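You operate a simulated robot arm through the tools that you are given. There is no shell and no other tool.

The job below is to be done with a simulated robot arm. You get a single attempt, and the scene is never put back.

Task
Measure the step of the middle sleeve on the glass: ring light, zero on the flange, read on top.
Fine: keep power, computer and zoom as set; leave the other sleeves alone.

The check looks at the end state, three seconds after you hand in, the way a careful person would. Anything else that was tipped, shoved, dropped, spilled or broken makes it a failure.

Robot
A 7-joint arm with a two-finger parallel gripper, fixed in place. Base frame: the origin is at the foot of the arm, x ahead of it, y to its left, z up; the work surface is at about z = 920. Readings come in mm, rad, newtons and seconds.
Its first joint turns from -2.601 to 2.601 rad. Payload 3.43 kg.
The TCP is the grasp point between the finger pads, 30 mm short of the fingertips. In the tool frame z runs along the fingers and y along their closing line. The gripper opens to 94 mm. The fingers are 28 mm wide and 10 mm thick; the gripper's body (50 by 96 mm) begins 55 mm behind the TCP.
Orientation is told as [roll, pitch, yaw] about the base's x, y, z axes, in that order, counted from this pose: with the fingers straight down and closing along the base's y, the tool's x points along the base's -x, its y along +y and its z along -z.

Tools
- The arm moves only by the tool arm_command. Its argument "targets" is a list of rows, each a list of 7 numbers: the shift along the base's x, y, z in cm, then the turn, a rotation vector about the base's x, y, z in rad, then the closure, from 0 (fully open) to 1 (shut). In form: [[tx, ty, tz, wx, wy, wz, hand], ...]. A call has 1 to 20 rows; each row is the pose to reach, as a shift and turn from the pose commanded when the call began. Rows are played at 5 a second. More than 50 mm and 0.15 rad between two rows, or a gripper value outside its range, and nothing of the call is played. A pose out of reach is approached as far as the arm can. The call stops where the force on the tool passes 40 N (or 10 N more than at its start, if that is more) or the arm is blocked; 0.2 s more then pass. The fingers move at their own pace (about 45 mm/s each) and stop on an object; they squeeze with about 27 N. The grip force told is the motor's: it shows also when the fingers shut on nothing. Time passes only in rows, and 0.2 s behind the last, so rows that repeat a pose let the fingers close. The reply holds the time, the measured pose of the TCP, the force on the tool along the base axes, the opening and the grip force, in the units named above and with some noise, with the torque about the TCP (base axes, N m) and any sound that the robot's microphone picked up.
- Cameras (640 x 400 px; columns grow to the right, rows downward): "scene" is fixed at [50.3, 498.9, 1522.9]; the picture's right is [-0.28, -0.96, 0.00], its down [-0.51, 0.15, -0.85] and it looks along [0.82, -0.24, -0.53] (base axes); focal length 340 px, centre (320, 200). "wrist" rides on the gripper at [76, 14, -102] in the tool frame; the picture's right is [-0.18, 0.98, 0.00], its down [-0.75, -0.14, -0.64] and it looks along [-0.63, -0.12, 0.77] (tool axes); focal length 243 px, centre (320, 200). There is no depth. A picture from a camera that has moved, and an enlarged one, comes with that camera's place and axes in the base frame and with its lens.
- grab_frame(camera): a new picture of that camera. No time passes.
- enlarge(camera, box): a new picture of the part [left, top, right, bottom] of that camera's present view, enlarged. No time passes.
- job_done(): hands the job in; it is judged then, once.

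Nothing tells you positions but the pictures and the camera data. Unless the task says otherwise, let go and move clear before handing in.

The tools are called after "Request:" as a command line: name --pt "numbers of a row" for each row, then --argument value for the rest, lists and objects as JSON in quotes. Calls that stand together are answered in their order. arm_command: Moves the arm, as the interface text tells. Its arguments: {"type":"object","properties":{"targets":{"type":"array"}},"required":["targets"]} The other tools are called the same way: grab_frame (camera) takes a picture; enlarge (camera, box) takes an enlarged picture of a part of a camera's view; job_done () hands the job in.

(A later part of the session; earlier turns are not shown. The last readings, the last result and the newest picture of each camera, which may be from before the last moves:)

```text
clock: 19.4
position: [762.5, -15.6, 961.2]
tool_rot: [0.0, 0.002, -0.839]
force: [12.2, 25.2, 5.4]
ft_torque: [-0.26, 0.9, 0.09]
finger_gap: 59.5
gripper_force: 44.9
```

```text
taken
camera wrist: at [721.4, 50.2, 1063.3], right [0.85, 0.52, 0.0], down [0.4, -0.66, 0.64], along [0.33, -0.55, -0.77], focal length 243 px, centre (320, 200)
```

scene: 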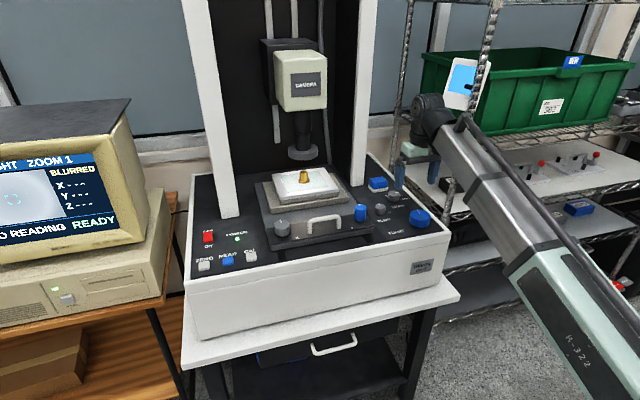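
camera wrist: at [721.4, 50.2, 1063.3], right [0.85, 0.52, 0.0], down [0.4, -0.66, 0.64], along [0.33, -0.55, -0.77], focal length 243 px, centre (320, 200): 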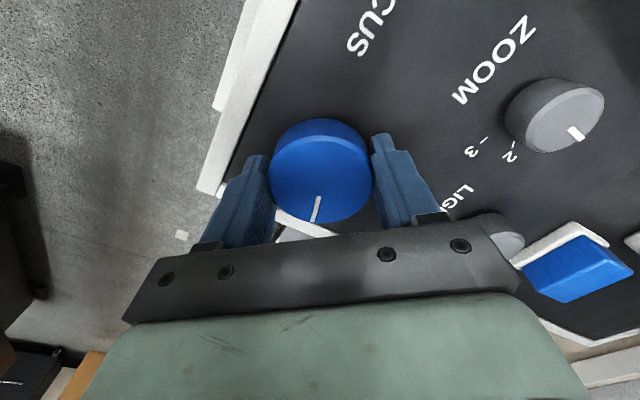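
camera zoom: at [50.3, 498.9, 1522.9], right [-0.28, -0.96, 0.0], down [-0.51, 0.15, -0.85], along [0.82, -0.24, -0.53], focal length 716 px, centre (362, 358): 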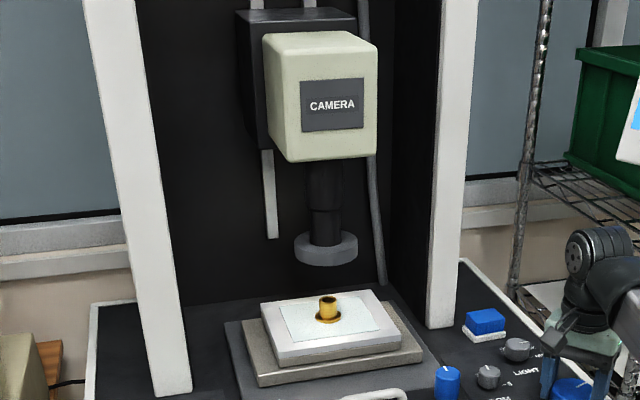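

The focus travel is about 16 mm per rad, so the sleeve top should be roughly 1.9 rad clockwise of the first sharp plane. I'll re-centre slightly to relieve the side load and keep turning.

Request:
arm_command --pt "0.1 0.2 0 0 0 -0.1 0.5" --pt "0.1 0.2 0 0 0 -0.2 0.5" --pt "0.1 0.2 0 0 0 -0.3 0.5" --pt "0.1 0.2 0 0 0 -0.4 0.5" --pt "0.1 0.2 0 0 0 -0.4 0.5"

Request:
enlarge --camera "scene" --box '[0, 160, 130, 240]'

Request:
arm_command --pt "0.1 0.1 0 0 0 -0.1 0.5" --pt "0.1 0.1 0 0 0 -0.2 0.5" --pt "0.1 0.1 0 0 0 -0.2 0.5"

Request:
enlarge --camera "scene" --box '[0, 160, 130, 240]'

Request:
grab_frame --camera "scene"

Request:
grab_frame --camera "wrist"

```text
clock: 20.6
position: [763.5, -14.6, 961.7]
tool_rot: [0.002, 0.001, -1.241]
force: [17.2, 15.4, 4.3]
ft_torque: [0.68, 0.49, 0.05]
finger_gap: 59.5
gripper_force: 44.7
```

```text
4.92 times, centred on (65, 200) of scene
camera zoom: at [50.3, 498.9, 1522.9], right [-0.28, -0.96, 0.0], down [-0.51, 0.15, -0.85], along [0.82, -0.24, -0.53], focal length 1674 px, centre (1575, 200)
```

zoom: 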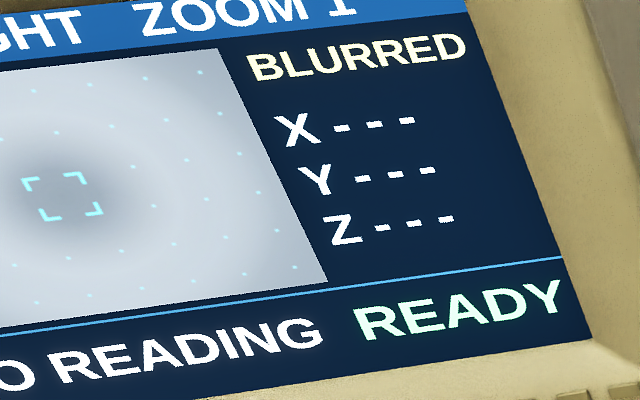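

```text
clock: 21.4
position: [765.3, -13.8, 960.4]
tool_rot: [0.0, -0.001, -1.441]
force: [18.1, 7.6, 6.1]
ft_torque: [1.03, 0.12, 0.08]
finger_gap: 59.5
gripper_force: 45.1
```

```text
4.92 times, centred on (65, 200) of scene
camera zoom: at [50.3, 498.9, 1522.9], right [-0.28, -0.96, 0.0], down [-0.51, 0.15, -0.85], along [0.82, -0.24, -0.53], focal length 1674 px, centre (1575, 200)
```

zoom: 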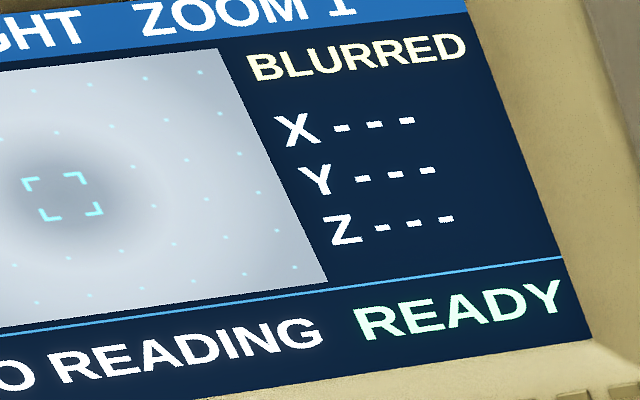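

```text
taken
```

scene: 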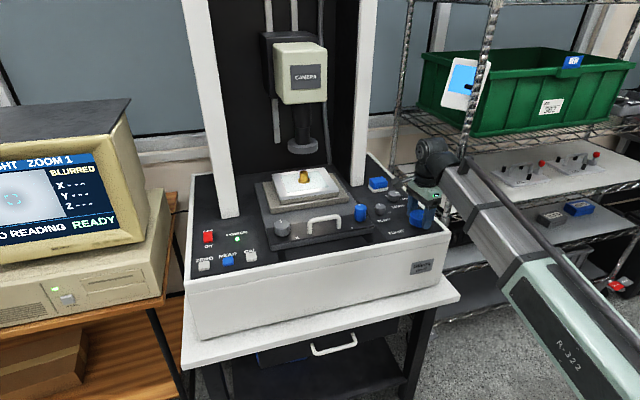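

```text
taken
camera wrist: at [768.0, 62.5, 1063.1], right [1.0, -0.06, 0.0], down [-0.04, -0.77, 0.64], along [-0.04, -0.64, -0.77], focal length 243 px, centre (320, 200)
```

wrist: 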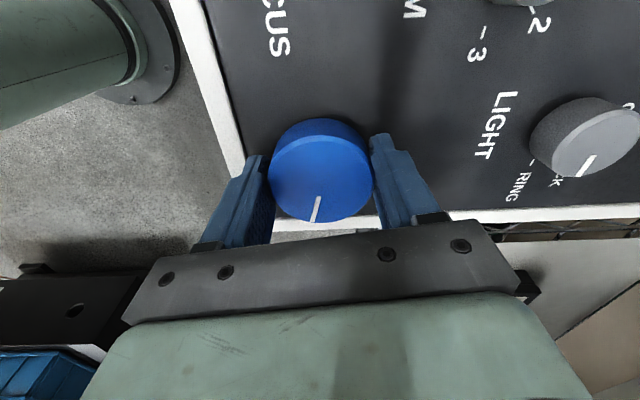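

The large circle has faded and the bore in the middle is sharpening as the head rises. So the first plane (tool yaw -0.44) was the flange, and the top is still ahead. I'll keep turning.

Request:
arm_command --pt "0.15 0 0 0 0 -0.1 0.5" --pt "0.2 0 0 0 0 -0.2 0.5" --pt "0.2 0 0 0 0 -0.3 0.5" --pt "0.2 0 0 0 0 -0.4 0.5" --pt "0.2 0 0 0 0 -0.4 0.5"

Request:
enlarge --camera "scene" --box '[0, 160, 130, 240]'

Request:
arm_command --pt "0 0 0 0 0 -0.1 0.5" --pt "0 0 0 0 0 -0.2 0.5" --pt "0 0 0 0 0 -0.2 0.5"

Request:
enlarge --camera "scene" --box '[0, 160, 130, 240]'

Request:
grab_frame --camera "scene"

```text
clock: 22.6
position: [766.4, -15.0, 961.5]
tool_rot: [0.001, -0.001, -1.841]
force: [10.1, 2.4, 5.3]
ft_torque: [-0.21, 0.01, 0.03]
finger_gap: 59.9
gripper_force: 44.5
```

```text
4.92 times, centred on (65, 200) of scene
camera zoom: at [50.3, 498.9, 1522.9], right [-0.28, -0.96, 0.0], down [-0.51, 0.15, -0.85], along [0.82, -0.24, -0.53], focal length 1674 px, centre (1575, 200)
```

zoom: 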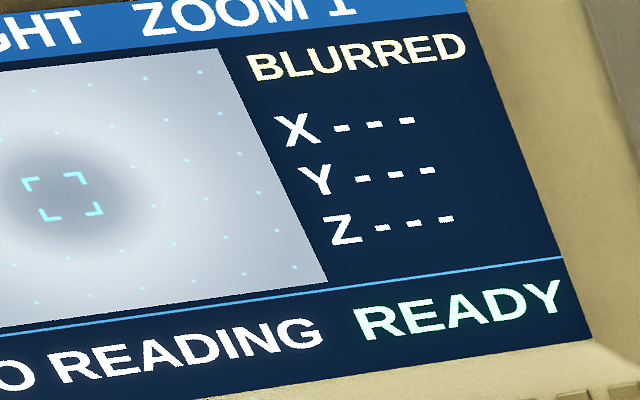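

```text
clock: 23.4
position: [766.5, -14.4, 961.7]
tool_rot: [0.0, 0.001, -2.042]
force: [18.4, -5.3, 8.9]
ft_torque: [-0.06, 1.39, 0.09]
finger_gap: 59.8
gripper_force: 44.7
```

```text
4.92 times, centred on (65, 200) of scene
camera zoom: at [50.3, 498.9, 1522.9], right [-0.28, -0.96, 0.0], down [-0.51, 0.15, -0.85], along [0.82, -0.24, -0.53], focal length 1674 px, centre (1575, 200)
```

zoom: 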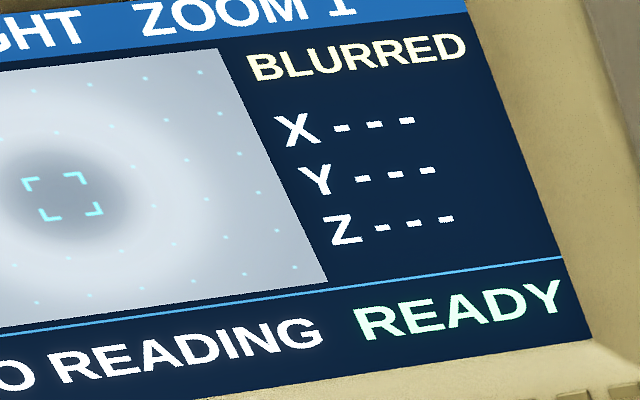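

```text
taken
```

scene: 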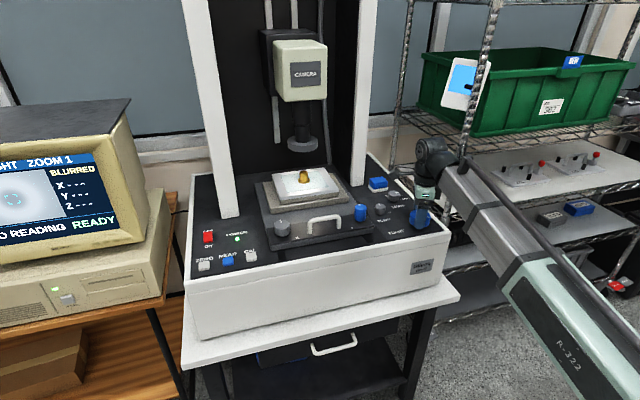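

The top features are getting sharper, so I'll continue in smaller steps.

Request:
arm_command --pt "0.1 -0.05 0 0 0 -0.1 0.5" --pt "0.1 -0.05 0 0 0 -0.2 0.5" --pt "0.1 -0.05 0 0 0 -0.2 0.5"

Request:
enlarge --camera "scene" --box '[0, 160, 130, 240]'

Request:
arm_command --pt "0 0 0 0 0 -0.05 0.5" --pt "0 0 0 0 0 -0.1 0.5" --pt "0 0 0 0 0 -0.1 0.5"

Request:
enlarge --camera "scene" --box '[0, 160, 130, 240]'

```text
clock: 24.2
position: [767.4, -14.8, 960.7]
tool_rot: [0.001, -0.001, -2.241]
force: [20.2, -7.3, 17.6]
ft_torque: [-0.49, 1.52, 0.1]
finger_gap: 59.6
gripper_force: 44.8
```

```text
4.92 times, centred on (65, 200) of scene
camera zoom: at [50.3, 498.9, 1522.9], right [-0.28, -0.96, 0.0], down [-0.51, 0.15, -0.85], along [0.82, -0.24, -0.53], focal length 1674 px, centre (1575, 200)
```

zoom: 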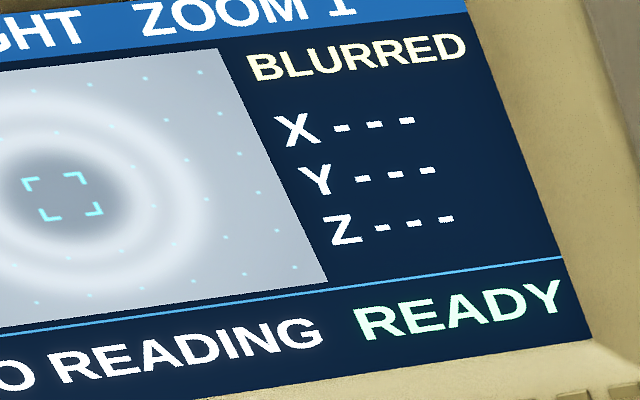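

```text
clock: 25.0
position: [767.5, -15.0, 961.4]
tool_rot: [0.002, 0.001, -2.34]
force: [27.5, -11.9, 24.8]
ft_torque: [0.11, 1.65, 0.12]
finger_gap: 59.3
gripper_force: 45.1
```

```text
4.92 times, centred on (65, 200) of scene
camera zoom: at [50.3, 498.9, 1522.9], right [-0.28, -0.96, 0.0], down [-0.51, 0.15, -0.85], along [0.82, -0.24, -0.53], focal length 1674 px, centre (1575, 200)
```

zoom: 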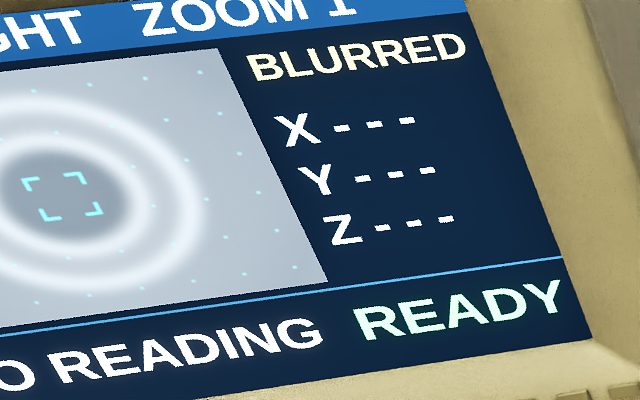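

Both the bore edge and the tube's outer edge are nearly sharp now. A little more turn will locate the top plane exactly.

Request:
arm_command --pt "0.15 -0.1 0.05 0 0 -0.05 0.5" --pt "0.15 -0.1 0.05 0 0 -0.1 0.5" --pt "0.15 -0.1 0.05 0 0 -0.1 0.5"

Request:
enlarge --camera "scene" --box '[0, 160, 130, 240]'

```text
clock: 25.8
position: [768.4, -16.0, 962.0]
tool_rot: [-0.002, 0.003, -2.441]
force: [10.9, -6.6, 8.7]
ft_torque: [-0.06, -1.47, 0.08]
finger_gap: 59.5
gripper_force: 44.6
```

```text
4.92 times, centred on (65, 200) of scene
camera zoom: at [50.3, 498.9, 1522.9], right [-0.28, -0.96, 0.0], down [-0.51, 0.15, -0.85], along [0.82, -0.24, -0.53], focal length 1674 px, centre (1575, 200)
```

zoom: 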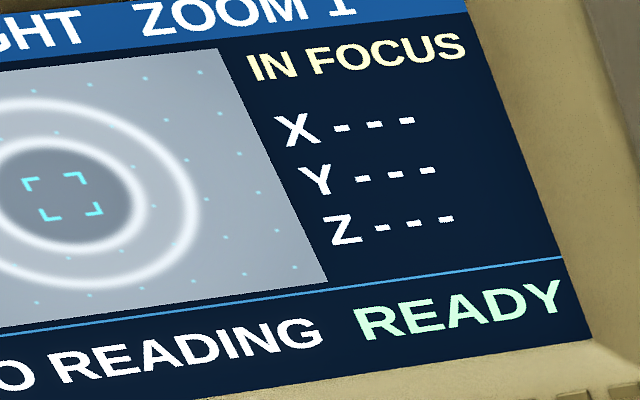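

IN FOCUS on top. I'll step a little further to find the middle of the sharp range.

Request:
arm_command --pt "0 0 0 0 0 -0.05 0.5" --pt "0 0 0 0 0 -0.05 0.5"

Request:
enlarge --camera "scene" --box '[0, 160, 130, 240]'

Request:
arm_command --pt "0.05 -0.05 0 0 0 -0.05 0.5" --pt "0.05 -0.05 0 0 0 -0.05 0.5"

Request:
enlarge --camera "scene" --box '[0, 160, 130, 240]'

Request:
grab_frame --camera "wrist"

```text
clock: 26.4
position: [766.9, -15.2, 962.1]
tool_rot: [-0.001, 0.0, -2.491]
force: [6.9, -7.5, 3.5]
ft_torque: [-0.03, -1.59, 0.06]
finger_gap: 59.7
gripper_force: 45.0
```

```text
4.92 times, centred on (65, 200) of scene
camera zoom: at [50.3, 498.9, 1522.9], right [-0.28, -0.96, 0.0], down [-0.51, 0.15, -0.85], along [0.82, -0.24, -0.53], focal length 1674 px, centre (1575, 200)
```

zoom: 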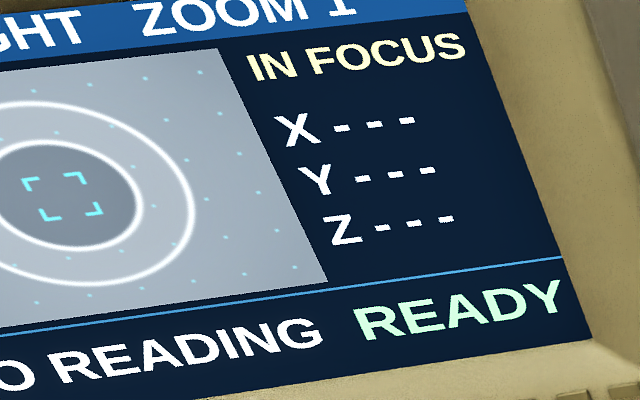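

```text
clock: 27.0
position: [768.0, -16.3, 960.8]
tool_rot: [-0.002, -0.002, -2.542]
force: [0.5, -0.9, -2.7]
ft_torque: [-0.84, -1.34, 0.05]
finger_gap: 59.8
gripper_force: 44.8
```

```text
4.92 times, centred on (65, 200) of scene
camera zoom: at [50.3, 498.9, 1522.9], right [-0.28, -0.96, 0.0], down [-0.51, 0.15, -0.85], along [0.82, -0.24, -0.53], focal length 1674 px, centre (1575, 200)
```

zoom: 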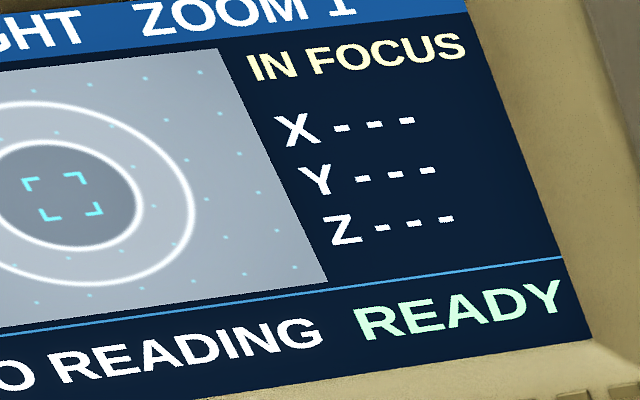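

```text
taken
camera wrist: at [838.3, 14.8, 1063.0], right [0.4, -0.91, 0.0], down [-0.7, -0.31, 0.64], along [-0.59, -0.26, -0.77], focal length 243 px, centre (320, 200)
```

wrist: 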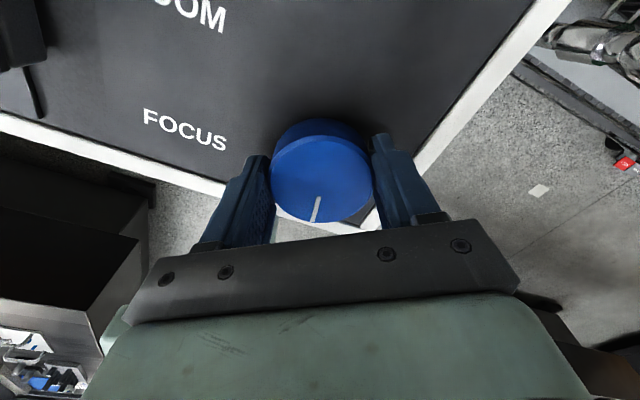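

The top plane is centred at about tool yaw -2.51, with the flange at about -0.44. The reticle sits over the bore, so I need to shift the stage for it to lie on metal. I'll release, lift, and unwind the wrist.

Request:
arm_command --pt "0 0 0 0 0 0 0.35" --pt "0 0 0 0 0 0 0.2" --pt "0 0 0 0 0 0 0.2" --pt "0 0 1.5 0 0 0 0.2" --pt "0 0 3.5 0 0 0 0.2" --pt "0 0 6 0 0 0.13 0.2" --pt "0 0 8 0 0 0.26 0.2" --pt "0 0 8 0 0 0.39 0.2" --pt "0 0 8 0 0 0.52 0.2" --pt "0 0 8 0 0 0.65 0.2" --pt "0 0 8 0 0 0.78 0.2" --pt "0 0 8 0 0 0.91 0.2" --pt "0 0 8 0 0 1.04 0.2" --pt "0 0 8 0 0 1.17 0.2" --pt "0 0 8 0 0 1.3 0.2" --pt "0 0 8 0 0 1.43 0.2" --pt "0 0 8 0 0 1.56 0.2" --pt "0 0 8 0 0 1.69 0.2" --pt "0 0 8 0 0 1.82 0.2"

Request:
enlarge --camera "scene" --box '[0, 160, 130, 240]'

Request:
enlarge --camera "scene" --box '[340, 130, 480, 250]'

```text
clock: 31.0
position: [767.7, -16.8, 1042.5]
tool_rot: [-0.001, 0.001, -0.718]
force: [0.4, -0.2, -0.2]
ft_torque: [-0.01, -0.03, 0.0]
finger_gap: 75.0
gripper_force: 0.0
```

```text
4.92 times, centred on (65, 200) of scene
camera zoom: at [50.3, 498.9, 1522.9], right [-0.28, -0.96, 0.0], down [-0.51, 0.15, -0.85], along [0.82, -0.24, -0.53], focal length 1674 px, centre (1575, 200)
```

zoom: 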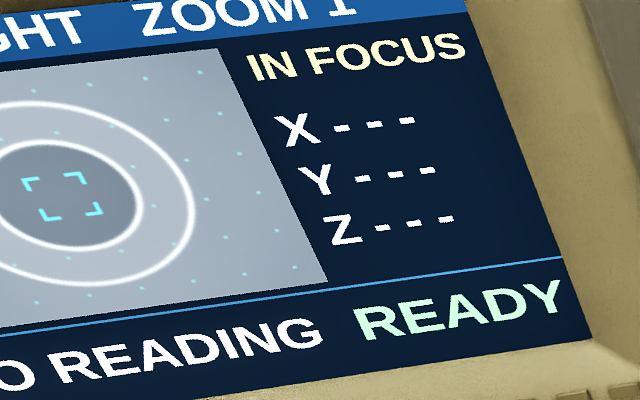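

```text
3.33 times, centred on (410, 190) of scene
camera zoom: at [50.3, 498.9, 1522.9], right [-0.28, -0.96, 0.0], down [-0.51, 0.15, -0.85], along [0.82, -0.24, -0.53], focal length 1133 px, centre (20, 233)
```

zoom: 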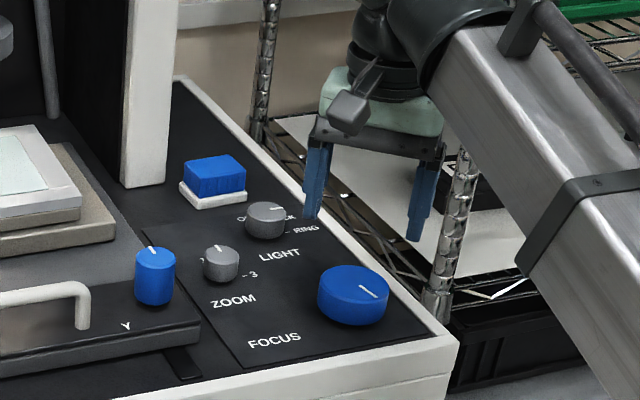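

Focus stayed put on the top plane and the hand is clear. The Y knob is a tall one at about (797,159) with its top near z 997, so I'll move above it at z≈1070.

Request:
arm_command --pt "0 0 2 0 0 0.1 0.2" --pt "0 1 2.8 0 0 0.2 0.2" --pt "0 4 2.8 0 0 0.3 0.2" --pt "0 8 2.8 0 0 0.4 0.3" --pt "0 12 2.8 0 0 0.5 0.3" --pt "1 15 2.8 0 0 0.6 0.3" --pt "2 17 2.8 0 0 0.718 0.3" --pt "2.5 17.5 2.8 0 0 0.718 0.3" --pt "2.5 17.5 2.8 0 0 0.718 0.3"

Request:
grab_frame --camera "wrist"

Request:
grab_frame --camera "scene"

```text
clock: 33.0
position: [794.3, 158.7, 1068.7]
tool_rot: [0.0, 0.001, -0.002]
force: [0.0, 0.1, -0.9]
ft_torque: [0.03, 0.0, -0.03]
finger_gap: 65.9
gripper_force: 0.0
```

```text
taken
camera wrist: at [717.3, 172.5, 1171.7], right [0.19, 0.98, 0.0], down [0.75, -0.14, 0.64], along [0.63, -0.12, -0.77], focal length 243 px, centre (320, 200)
```

wrist: 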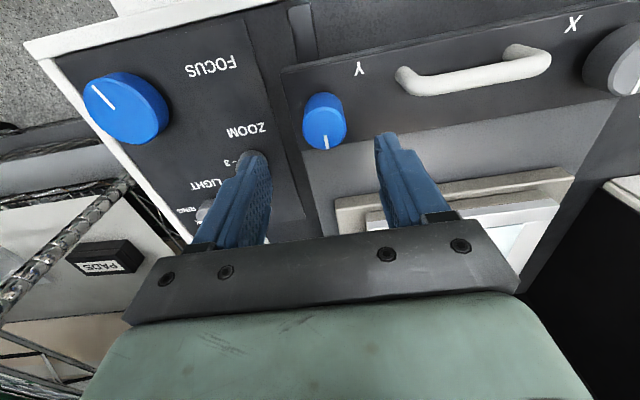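

```text
taken
```

scene: 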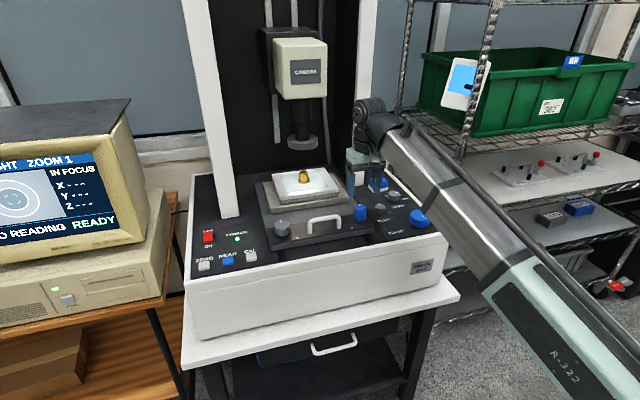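

The Y knob is almost under the hand. I'll enlarge to centre on it.

Request:
enlarge --camera "wrist" --box '[260, 60, 420, 180]'

Request:
enlarge --camera "scene" --box '[330, 130, 430, 240]'

```text
3.33 times, centred on (340, 120) of wrist
camera zoom: at [717.3, 172.5, 1171.7], right [0.19, 0.98, 0.0], down [0.75, -0.14, 0.64], along [0.63, -0.12, -0.77], focal length 809 px, centre (253, 467)
```

zoom: 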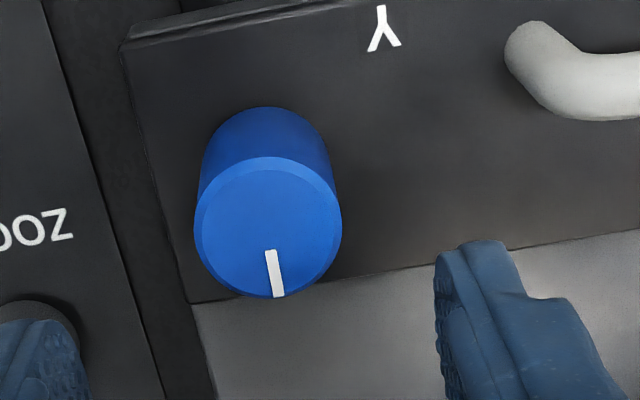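

```text
3.64 times, centred on (380, 185) of scene
camera zoom: at [50.3, 498.9, 1522.9], right [-0.28, -0.96, 0.0], down [-0.51, 0.15, -0.85], along [0.82, -0.24, -0.53], focal length 1236 px, centre (102, 254)
```

zoom: 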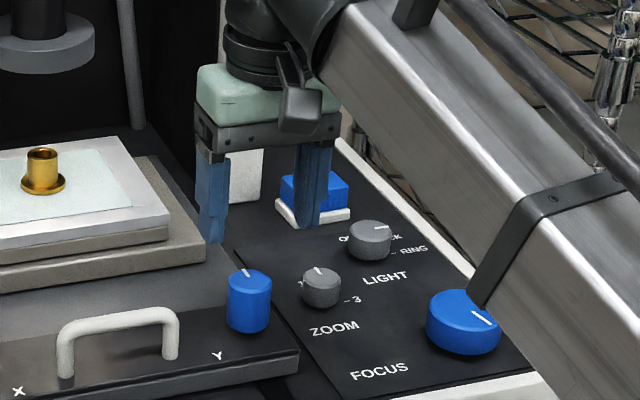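

The Y knob is centred at about (793.5,161), with its top near 995 and base near 959. I'll lower to z≈1000 and grip it.

Request:
arm_command --pt "0 0.25 -2 0 0 0 0.3" --pt "0 0.25 -4 0 0 0 0.3" --pt "0 0.25 -6 0 0 0 0.3" --pt "0 0.25 -6.9 0 0 0 0.3" --pt "0 0.25 -6.9 0 0 0 0.5" --pt "0 0.25 -6.9 0 0 0 0.7" --pt "0 0.25 -6.9 0 0 0 0.75" --pt "0 0.25 -6.9 0 0 0 0.75"

Request:
grab_frame --camera "wrist"

Request:
enlarge --camera "scene" --box '[0, 160, 130, 240]'

```text
clock: 34.8
position: [793.7, 161.6, 1000.5]
tool_rot: [0.001, 0.0, -0.001]
force: [-1.4, 7.9, -1.9]
ft_torque: [-0.28, -0.11, -0.01]
finger_gap: 33.9
gripper_force: 45.2
```

```text
taken
camera wrist: at [716.9, 175.7, 1102.5], right [0.19, 0.98, 0.0], down [0.75, -0.14, 0.64], along [0.63, -0.12, -0.77], focal length 243 px, centre (320, 200)
```

wrist: 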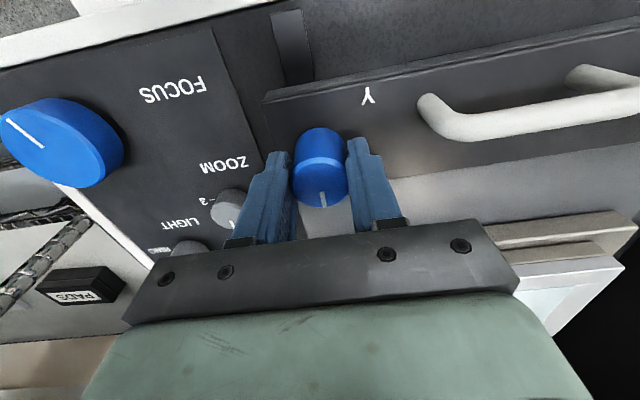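

```text
4.92 times, centred on (65, 200) of scene
camera zoom: at [50.3, 498.9, 1522.9], right [-0.28, -0.96, 0.0], down [-0.51, 0.15, -0.85], along [0.82, -0.24, -0.53], focal length 1674 px, centre (1575, 200)
```

zoom: 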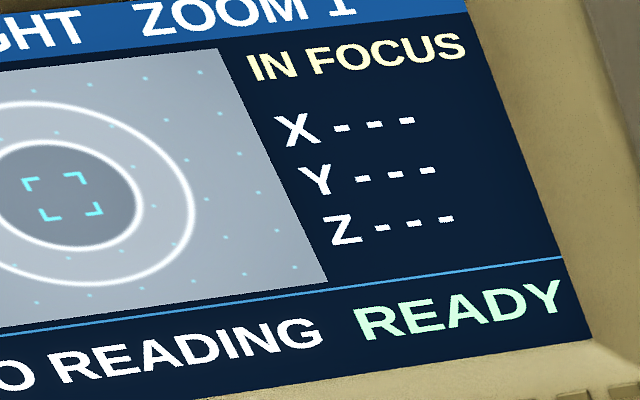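

I have a solid grip on the Y knob. I'll turn it 0.5 rad clockwise and see how the picture shifts.

Request:
arm_command --pt "0 0.1 0 0 0 -0.1 0.75" --pt "0 0.1 0 0 0 -0.2 0.75" --pt "0 0.1 0 0 0 -0.3 0.75" --pt "0 0.1 0 0 0 -0.4 0.75" --pt "0 0.1 0 0 0 -0.5 0.75" --pt "0 0.1 0 0 0 -0.5 0.75"

Request:
enlarge --camera "scene" --box '[0, 160, 130, 240]'

Request:
enlarge --camera "scene" --box '[250, 130, 390, 240]'

```text
clock: 36.2
position: [794.5, 162.5, 1001.3]
tool_rot: [-0.001, 0.001, -0.504]
force: [4.0, 7.3, -7.2]
ft_torque: [-0.06, 0.01, 0.04]
finger_gap: 33.7
gripper_force: 45.0
```

```text
4.92 times, centred on (65, 200) of scene
camera zoom: at [50.3, 498.9, 1522.9], right [-0.28, -0.96, 0.0], down [-0.51, 0.15, -0.85], along [0.82, -0.24, -0.53], focal length 1674 px, centre (1575, 200)
```

zoom: 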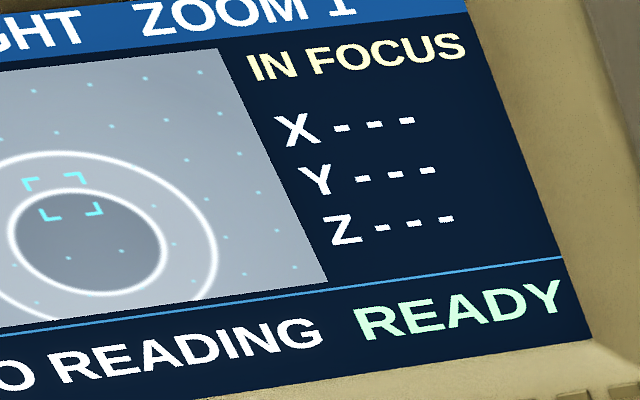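

```text
3.64 times, centred on (320, 185) of scene
camera zoom: at [50.3, 498.9, 1522.9], right [-0.28, -0.96, 0.0], down [-0.51, 0.15, -0.85], along [0.82, -0.24, -0.53], focal length 1236 px, centre (320, 254)
```

zoom: 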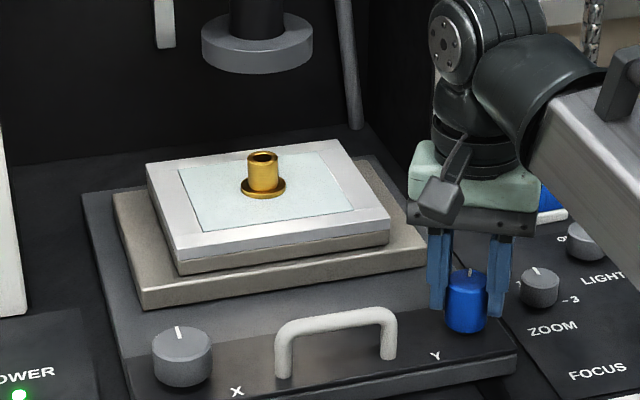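

Y moves the picture about 100 px per rad, where the bore radius is 55, the tube 93 and the flange about 135. The flange middle should be near 1.14 rad total and the top face near 0.74, so I'll continue to 1.14 for the flange.

Request:
arm_command --pt "0.1 0.1 0 0 0 -0.1 0.75" --pt "0.1 0.1 0 0 0 -0.2 0.75" --pt "0.1 0.1 0 0 0 -0.3 0.75" --pt "0.1 0.1 0 0 0 -0.4 0.75" --pt "0.1 0.1 0 0 0 -0.5 0.75" --pt "0.1 0.1 0 0 0 -0.64 0.75" --pt "0.1 0.1 0 0 0 -0.64 0.75"

Request:
enlarge --camera "scene" --box '[0, 160, 130, 240]'

Request:
enlarge --camera "scene" --box '[250, 130, 390, 240]'

Request:
grab_frame --camera "wrist"

```text
clock: 37.8
position: [793.5, 162.7, 1001.9]
tool_rot: [0.0, 0.0, -1.144]
force: [-4.1, -2.6, -8.6]
ft_torque: [0.65, -0.03, -0.03]
finger_gap: 33.8
gripper_force: 45.0
```

```text
4.92 times, centred on (65, 200) of scene
camera zoom: at [50.3, 498.9, 1522.9], right [-0.28, -0.96, 0.0], down [-0.51, 0.15, -0.85], along [0.82, -0.24, -0.53], focal length 1674 px, centre (1575, 200)
```

zoom: 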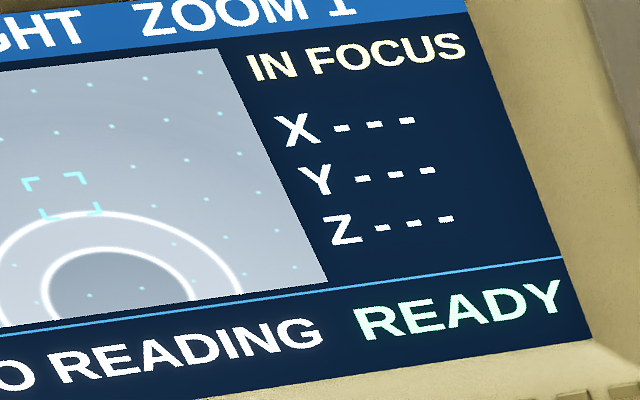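

```text
3.64 times, centred on (320, 185) of scene
camera zoom: at [50.3, 498.9, 1522.9], right [-0.28, -0.96, 0.0], down [-0.51, 0.15, -0.85], along [0.82, -0.24, -0.53], focal length 1236 px, centre (320, 254)
```

zoom: 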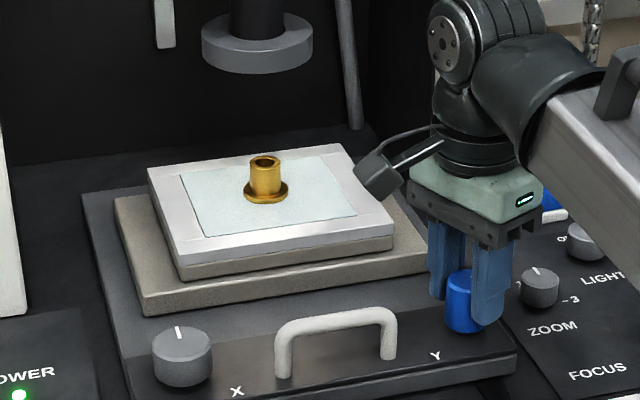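

```text
taken
camera wrist: at [775.2, 237.7, 1102.5], right [0.97, 0.24, 0.0], down [0.18, -0.74, 0.64], along [0.15, -0.62, -0.77], focal length 243 px, centre (320, 200)
```

wrist: 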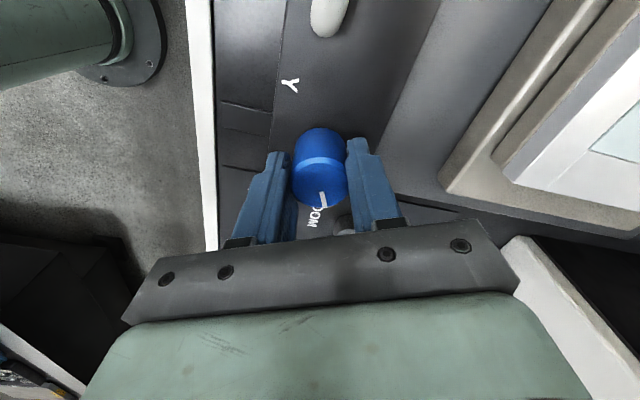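

The reticle now sits just outside the tube edge, over the flange. I'll release Y and go back to the focus knob, arriving with the wrist pre-turned so I can wind counter-clockwise down to the flange plane.

Request:
arm_command --pt "0 0 0 0 0 0 0.5" --pt "0 0 0 0 0 0 0.3" --pt "0 0 0 0 0 0 0.3" --pt "0 0 2 0 0 0 0.3" --pt "0 0 5 0 0 0 0.3" --pt "0 -1 7 0 0 0 0.3" --pt "0 -4 7 0 0 0 0.3" --pt "-1 -8 7 0 0 -0.1 0.2" --pt "-2 -12 7 0 0 -0.2 0.18" --pt "-2.65 -16 5 0 0 -0.3 0.18" --pt "-2.65 -17.9 3 0 0 -0.4 0.18" --pt "-2.65 -17.9 1 0 0 -0.45 0.18" --pt "-2.65 -17.9 1 0 0 -0.45 0.18"

Request:
grab_frame --camera "wrist"

Request:
enlarge --camera "scene" --box '[0, 160, 130, 240]'

```text
clock: 40.6
position: [768.7, -13.8, 1011.2]
tool_rot: [0.001, 0.0, -1.593]
force: [-0.1, 0.5, -0.5]
ft_torque: [-0.03, 0.0, -0.03]
finger_gap: 77.2
gripper_force: 0.2
```

```text
taken
camera wrist: at [783.4, 60.1, 1113.6], right [0.98, -0.21, 0.0], down [-0.16, -0.75, 0.64], along [-0.13, -0.63, -0.77], focal length 243 px, centre (320, 200)
```

wrist: 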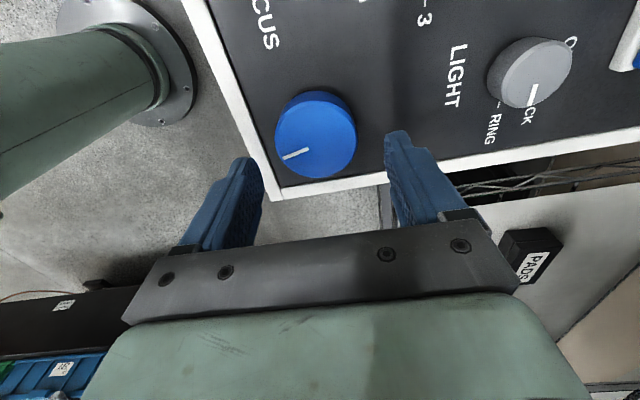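

```text
4.92 times, centred on (65, 200) of scene
camera zoom: at [50.3, 498.9, 1522.9], right [-0.28, -0.96, 0.0], down [-0.51, 0.15, -0.85], along [0.82, -0.24, -0.53], focal length 1674 px, centre (1575, 200)
```

zoom: 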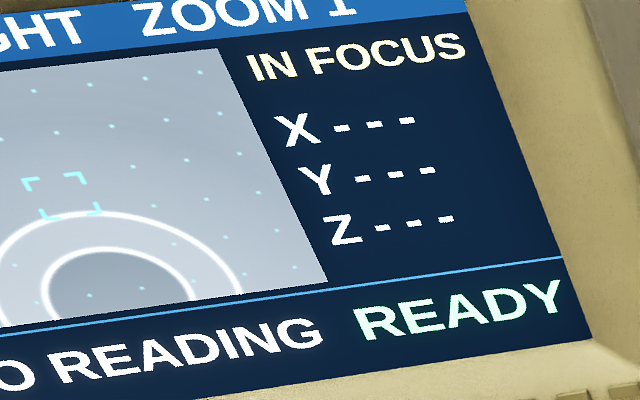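

The knob is about 3 mm toward -x and 2 mm toward -y of the hand. I'll lower with that correction and grip.

Request:
arm_command --pt "-0.25 -0.2 -1.5 0 0 0 0.18" --pt "-0.25 -0.2 -3 0 0 0 0.18" --pt "-0.25 -0.2 -4.3 0 0 0 0.18" --pt "-0.25 -0.2 -5 0 0 0 0.18" --pt "-0.25 -0.2 -5 0 0 0 0.4" --pt "-0.25 -0.2 -5 0 0 0 0.5" --pt "-0.25 -0.2 -5 0 0 0 0.5"

Request:
arm_command --pt "0 0 0 0 0 0.1 0.5" --pt "0 0 0 0 0 0.2 0.5" --pt "0 0 0 0 0 0.3 0.5" --pt "0 0 0 0 0 0.4 0.5" --pt "0 0 0 0 0 0.5 0.5" --pt "0 0 0 0 0 0.6 0.5" --pt "0 0 0 0 0 0.7 0.5" --pt "0 0 0 0 0 0.8 0.5" --pt "0 0 0 0 0 0.9 0.5" --pt "0 0 0 0 0 1.0 0.5" --pt "0 0 0 0 0 1.0 0.5"

Request:
enlarge --camera "scene" --box '[0, 160, 130, 240]'

Request:
grab_frame --camera "wrist"

```text
clock: 42.2
position: [764.0, -17.0, 961.2]
tool_rot: [0.0, -0.001, -1.592]
force: [-2.9, 0.9, -1.6]
ft_torque: [-0.04, 0.02, 0.0]
finger_gap: 59.0
gripper_force: 44.9
```

```text
clock: 44.6
position: [764.1, -18.2, 961.2]
tool_rot: [-0.001, 0.001, -0.59]
force: [-19.2, -1.6, -8.7]
ft_torque: [-0.19, -0.11, -0.03]
finger_gap: 58.9
gripper_force: 44.5
```

```text
4.92 times, centred on (65, 200) of scene
camera zoom: at [50.3, 498.9, 1522.9], right [-0.28, -0.96, 0.0], down [-0.51, 0.15, -0.85], along [0.82, -0.24, -0.53], focal length 1674 px, centre (1575, 200)
```

zoom: 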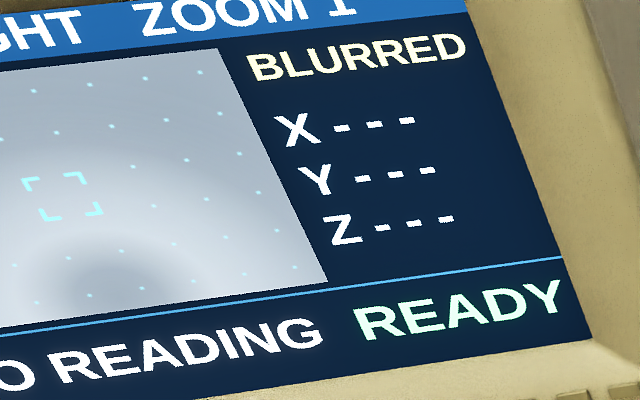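

```text
taken
camera wrist: at [709.0, 35.7, 1062.8], right [0.7, 0.71, 0.0], down [0.55, -0.54, 0.64], along [0.46, -0.45, -0.77], focal length 243 px, centre (320, 200)
```

wrist: 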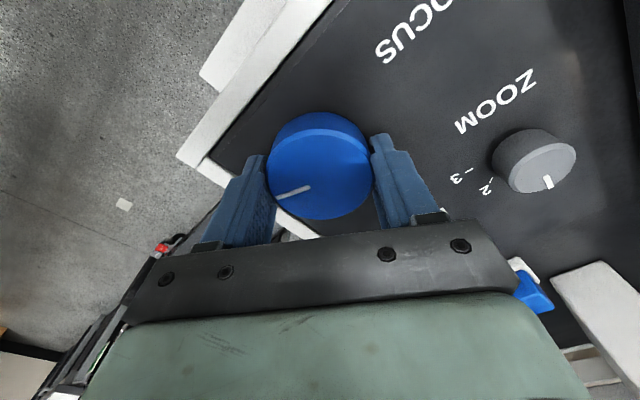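

The view is moving down toward the flange plane as expected. I'll continue with a small correction for the side force.

Request:
arm_command --pt "-0.2 0 0 0 0 0.1 0.5" --pt "-0.2 0 0 0 0 0.2 0.5" --pt "-0.2 0 0 0 0 0.3 0.5" --pt "-0.2 0 0 0 0 0.4 0.5" --pt "-0.2 0 0 0 0 0.5 0.5" --pt "-0.2 0 0 0 0 0.6 0.5" --pt "-0.2 0 0 0 0 0.7 0.5" --pt "-0.2 0 0 0 0 0.8 0.5" --pt "-0.2 0 0 0 0 0.9 0.5" --pt "-0.2 0 0 0 0 0.9 0.5"

Request:
enlarge --camera "scene" --box '[0, 160, 130, 240]'

```text
clock: 46.8
position: [765.0, -18.6, 961.1]
tool_rot: [0.0, -0.003, 0.309]
force: [14.1, -8.0, 0.4]
ft_torque: [0.48, -1.05, 0.0]
finger_gap: 58.5
gripper_force: 44.9
```

```text
4.92 times, centred on (65, 200) of scene
camera zoom: at [50.3, 498.9, 1522.9], right [-0.28, -0.96, 0.0], down [-0.51, 0.15, -0.85], along [0.82, -0.24, -0.53], focal length 1674 px, centre (1575, 200)
```

zoom: 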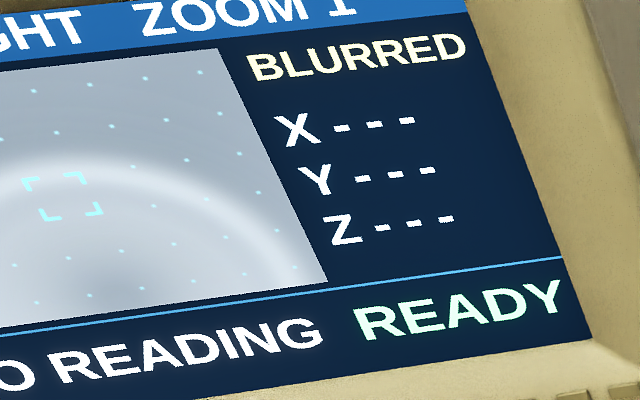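

The flange edge is coming in just beyond the reticle. I'll make fine steps now.

Request:
arm_command --pt "0.1 -0.05 0 0 0 0.06 0.5" --pt "0.1 -0.05 0 0 0 0.12 0.5" --pt "0.1 -0.05 0 0 0 0.12 0.5"

Request:
enlarge --camera "scene" --box '[0, 160, 130, 240]'

Request:
arm_command --pt "0 0 0 0 0 0.05 0.5" --pt "0 0 0 0 0 0.05 0.5"

Request:
enlarge --camera "scene" --box '[0, 160, 130, 240]'

```text
clock: 47.6
position: [764.6, -18.0, 961.6]
tool_rot: [-0.001, 0.001, 0.429]
force: [9.1, -3.4, 8.1]
ft_torque: [-0.04, -1.16, -0.01]
finger_gap: 58.5
gripper_force: 44.9
```

```text
4.92 times, centred on (65, 200) of scene
camera zoom: at [50.3, 498.9, 1522.9], right [-0.28, -0.96, 0.0], down [-0.51, 0.15, -0.85], along [0.82, -0.24, -0.53], focal length 1674 px, centre (1575, 200)
```

zoom: 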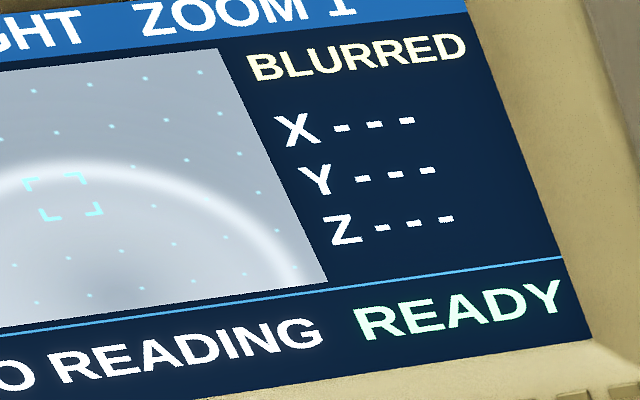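

```text
clock: 48.2
position: [764.3, -18.4, 961.1]
tool_rot: [0.0, -0.001, 0.478]
force: [6.5, -5.9, 6.4]
ft_torque: [0.47, -1.19, -0.03]
finger_gap: 58.8
gripper_force: 44.7
```

```text
4.92 times, centred on (65, 200) of scene
camera zoom: at [50.3, 498.9, 1522.9], right [-0.28, -0.96, 0.0], down [-0.51, 0.15, -0.85], along [0.82, -0.24, -0.53], focal length 1674 px, centre (1575, 200)
```

zoom: 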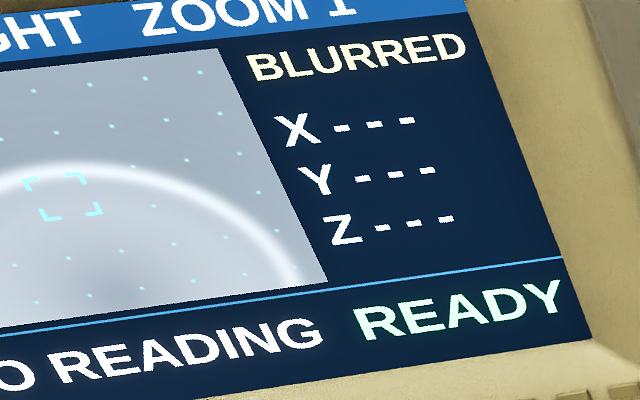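

Request:
arm_command --pt "0 0 0 0 0 0.06 0.5" --pt "0 0 0 0 0 0.06 0.5"

Request:
enlarge --camera "scene" --box '[0, 160, 130, 240]'

Request:
arm_command --pt "0 0 0 0 0 0.06 0.5" --pt "0 0 0 0 0 0.06 0.5"

Request:
enlarge --camera "scene" --box '[0, 160, 130, 240]'

```text
clock: 48.8
position: [764.9, -17.0, 961.8]
tool_rot: [0.001, 0.0, 0.54]
force: [6.2, -5.0, 6.9]
ft_torque: [0.61, -0.77, 0.0]
finger_gap: 58.6
gripper_force: 45.6
```

```text
4.92 times, centred on (65, 200) of scene
camera zoom: at [50.3, 498.9, 1522.9], right [-0.28, -0.96, 0.0], down [-0.51, 0.15, -0.85], along [0.82, -0.24, -0.53], focal length 1674 px, centre (1575, 200)
```

zoom: 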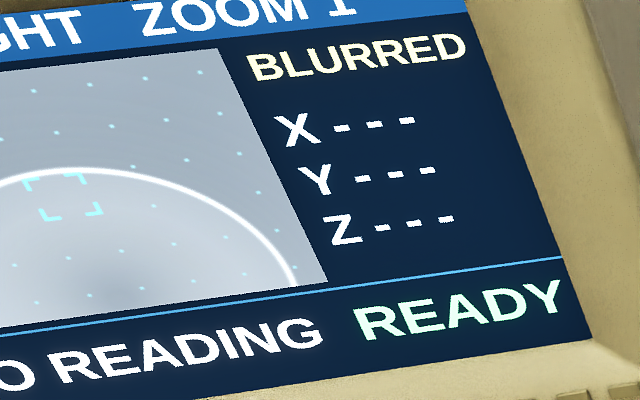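

```text
clock: 49.4
position: [764.4, -17.8, 961.5]
tool_rot: [-0.001, 0.0, 0.599]
force: [7.9, -5.2, 7.0]
ft_torque: [0.43, -0.26, -0.05]
finger_gap: 58.5
gripper_force: 44.8
```

```text
4.92 times, centred on (65, 200) of scene
camera zoom: at [50.3, 498.9, 1522.9], right [-0.28, -0.96, 0.0], down [-0.51, 0.15, -0.85], along [0.82, -0.24, -0.53], focal length 1674 px, centre (1575, 200)
```

zoom: 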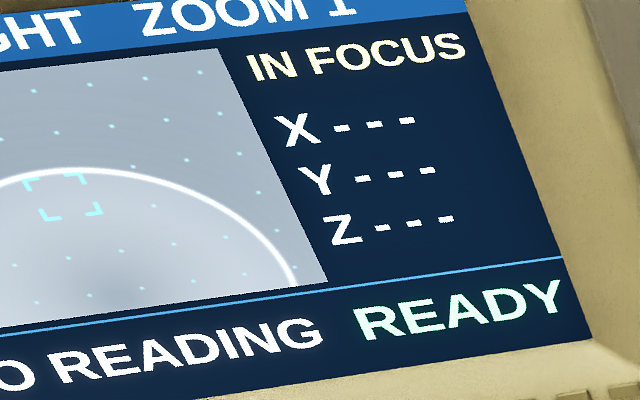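

IN FOCUS on the flange with the reticle on it. I'll step further to find the range of sharpness and centre within it.

Request:
enlarge --camera "scene" --box '[0, 170, 50, 230]'

Request:
arm_command --pt "0 0 0 0 0 0.05 0.5" --pt "0 0 0 0 0 0.05 0.5"

Request:
enlarge --camera "scene" --box '[0, 160, 130, 240]'

Request:
enlarge --camera "scene" --box '[0, 170, 50, 230]'

Request:
arm_command --pt "0 0 0 0 0 0.05 0.5" --pt "0 0 0 0 0 0.05 0.5"

Request:
enlarge --camera "scene" --box '[0, 160, 130, 240]'

Request:
enlarge --camera "scene" --box '[0, 170, 50, 230]'

```text
6.67 times, centred on (25, 200) of scene
camera zoom: at [50.3, 498.9, 1522.9], right [-0.28, -0.96, 0.0], down [-0.51, 0.15, -0.85], along [0.82, -0.24, -0.53], focal length 2267 px, centre (2287, 200)
```

zoom: 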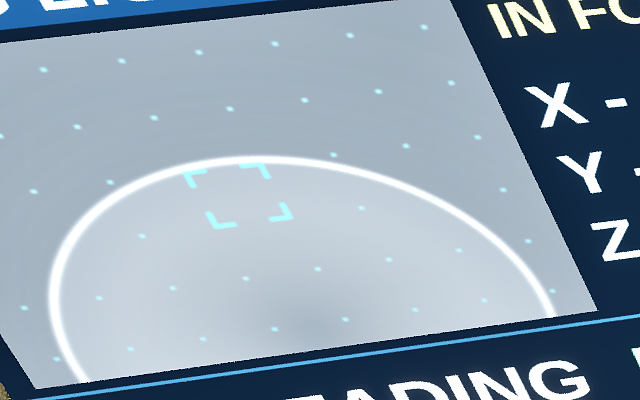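

```text
clock: 50.0
position: [764.6, -20.3, 961.7]
tool_rot: [0.0, -0.001, 0.649]
force: [6.7, -4.8, 4.7]
ft_torque: [0.43, -0.23, -0.05]
finger_gap: 58.7
gripper_force: 44.9
```

```text
4.92 times, centred on (65, 200) of scene
camera zoom: at [50.3, 498.9, 1522.9], right [-0.28, -0.96, 0.0], down [-0.51, 0.15, -0.85], along [0.82, -0.24, -0.53], focal length 1674 px, centre (1575, 200)
```

zoom: 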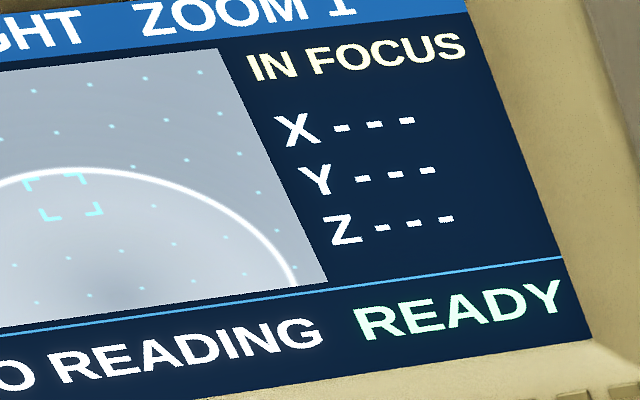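

```text
6.67 times, centred on (25, 200) of scene
camera zoom: at [50.3, 498.9, 1522.9], right [-0.28, -0.96, 0.0], down [-0.51, 0.15, -0.85], along [0.82, -0.24, -0.53], focal length 2267 px, centre (2287, 200)
```

zoom: 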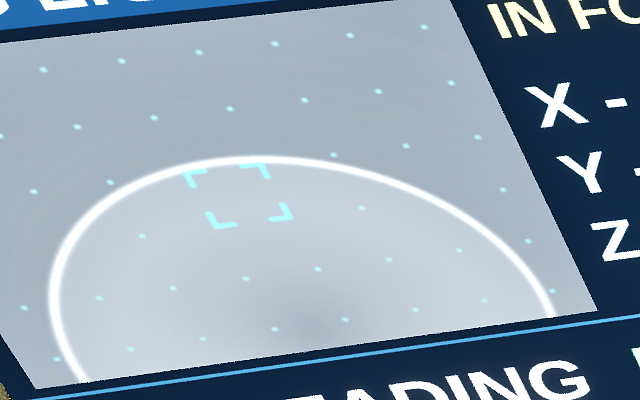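

```text
clock: 50.6
position: [764.3, -18.6, 961.2]
tool_rot: [0.0, -0.001, 0.696]
force: [3.7, -5.7, 4.2]
ft_torque: [0.39, -0.38, -0.03]
finger_gap: 58.8
gripper_force: 45.0
```

```text
4.92 times, centred on (65, 200) of scene
camera zoom: at [50.3, 498.9, 1522.9], right [-0.28, -0.96, 0.0], down [-0.51, 0.15, -0.85], along [0.82, -0.24, -0.53], focal length 1674 px, centre (1575, 200)
```

zoom: 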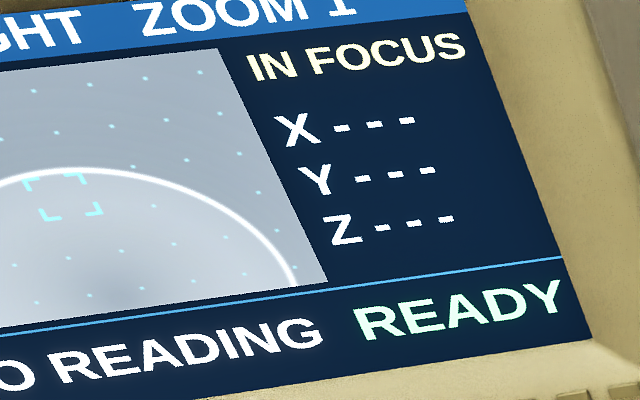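

```text
6.67 times, centred on (25, 200) of scene
camera zoom: at [50.3, 498.9, 1522.9], right [-0.28, -0.96, 0.0], down [-0.51, 0.15, -0.85], along [0.82, -0.24, -0.53], focal length 2267 px, centre (2287, 200)
```

zoom: 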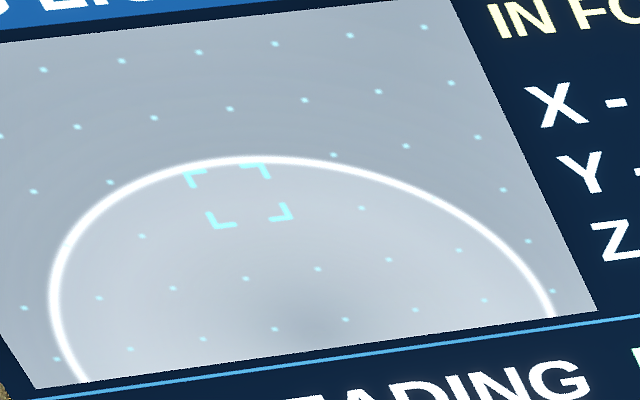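

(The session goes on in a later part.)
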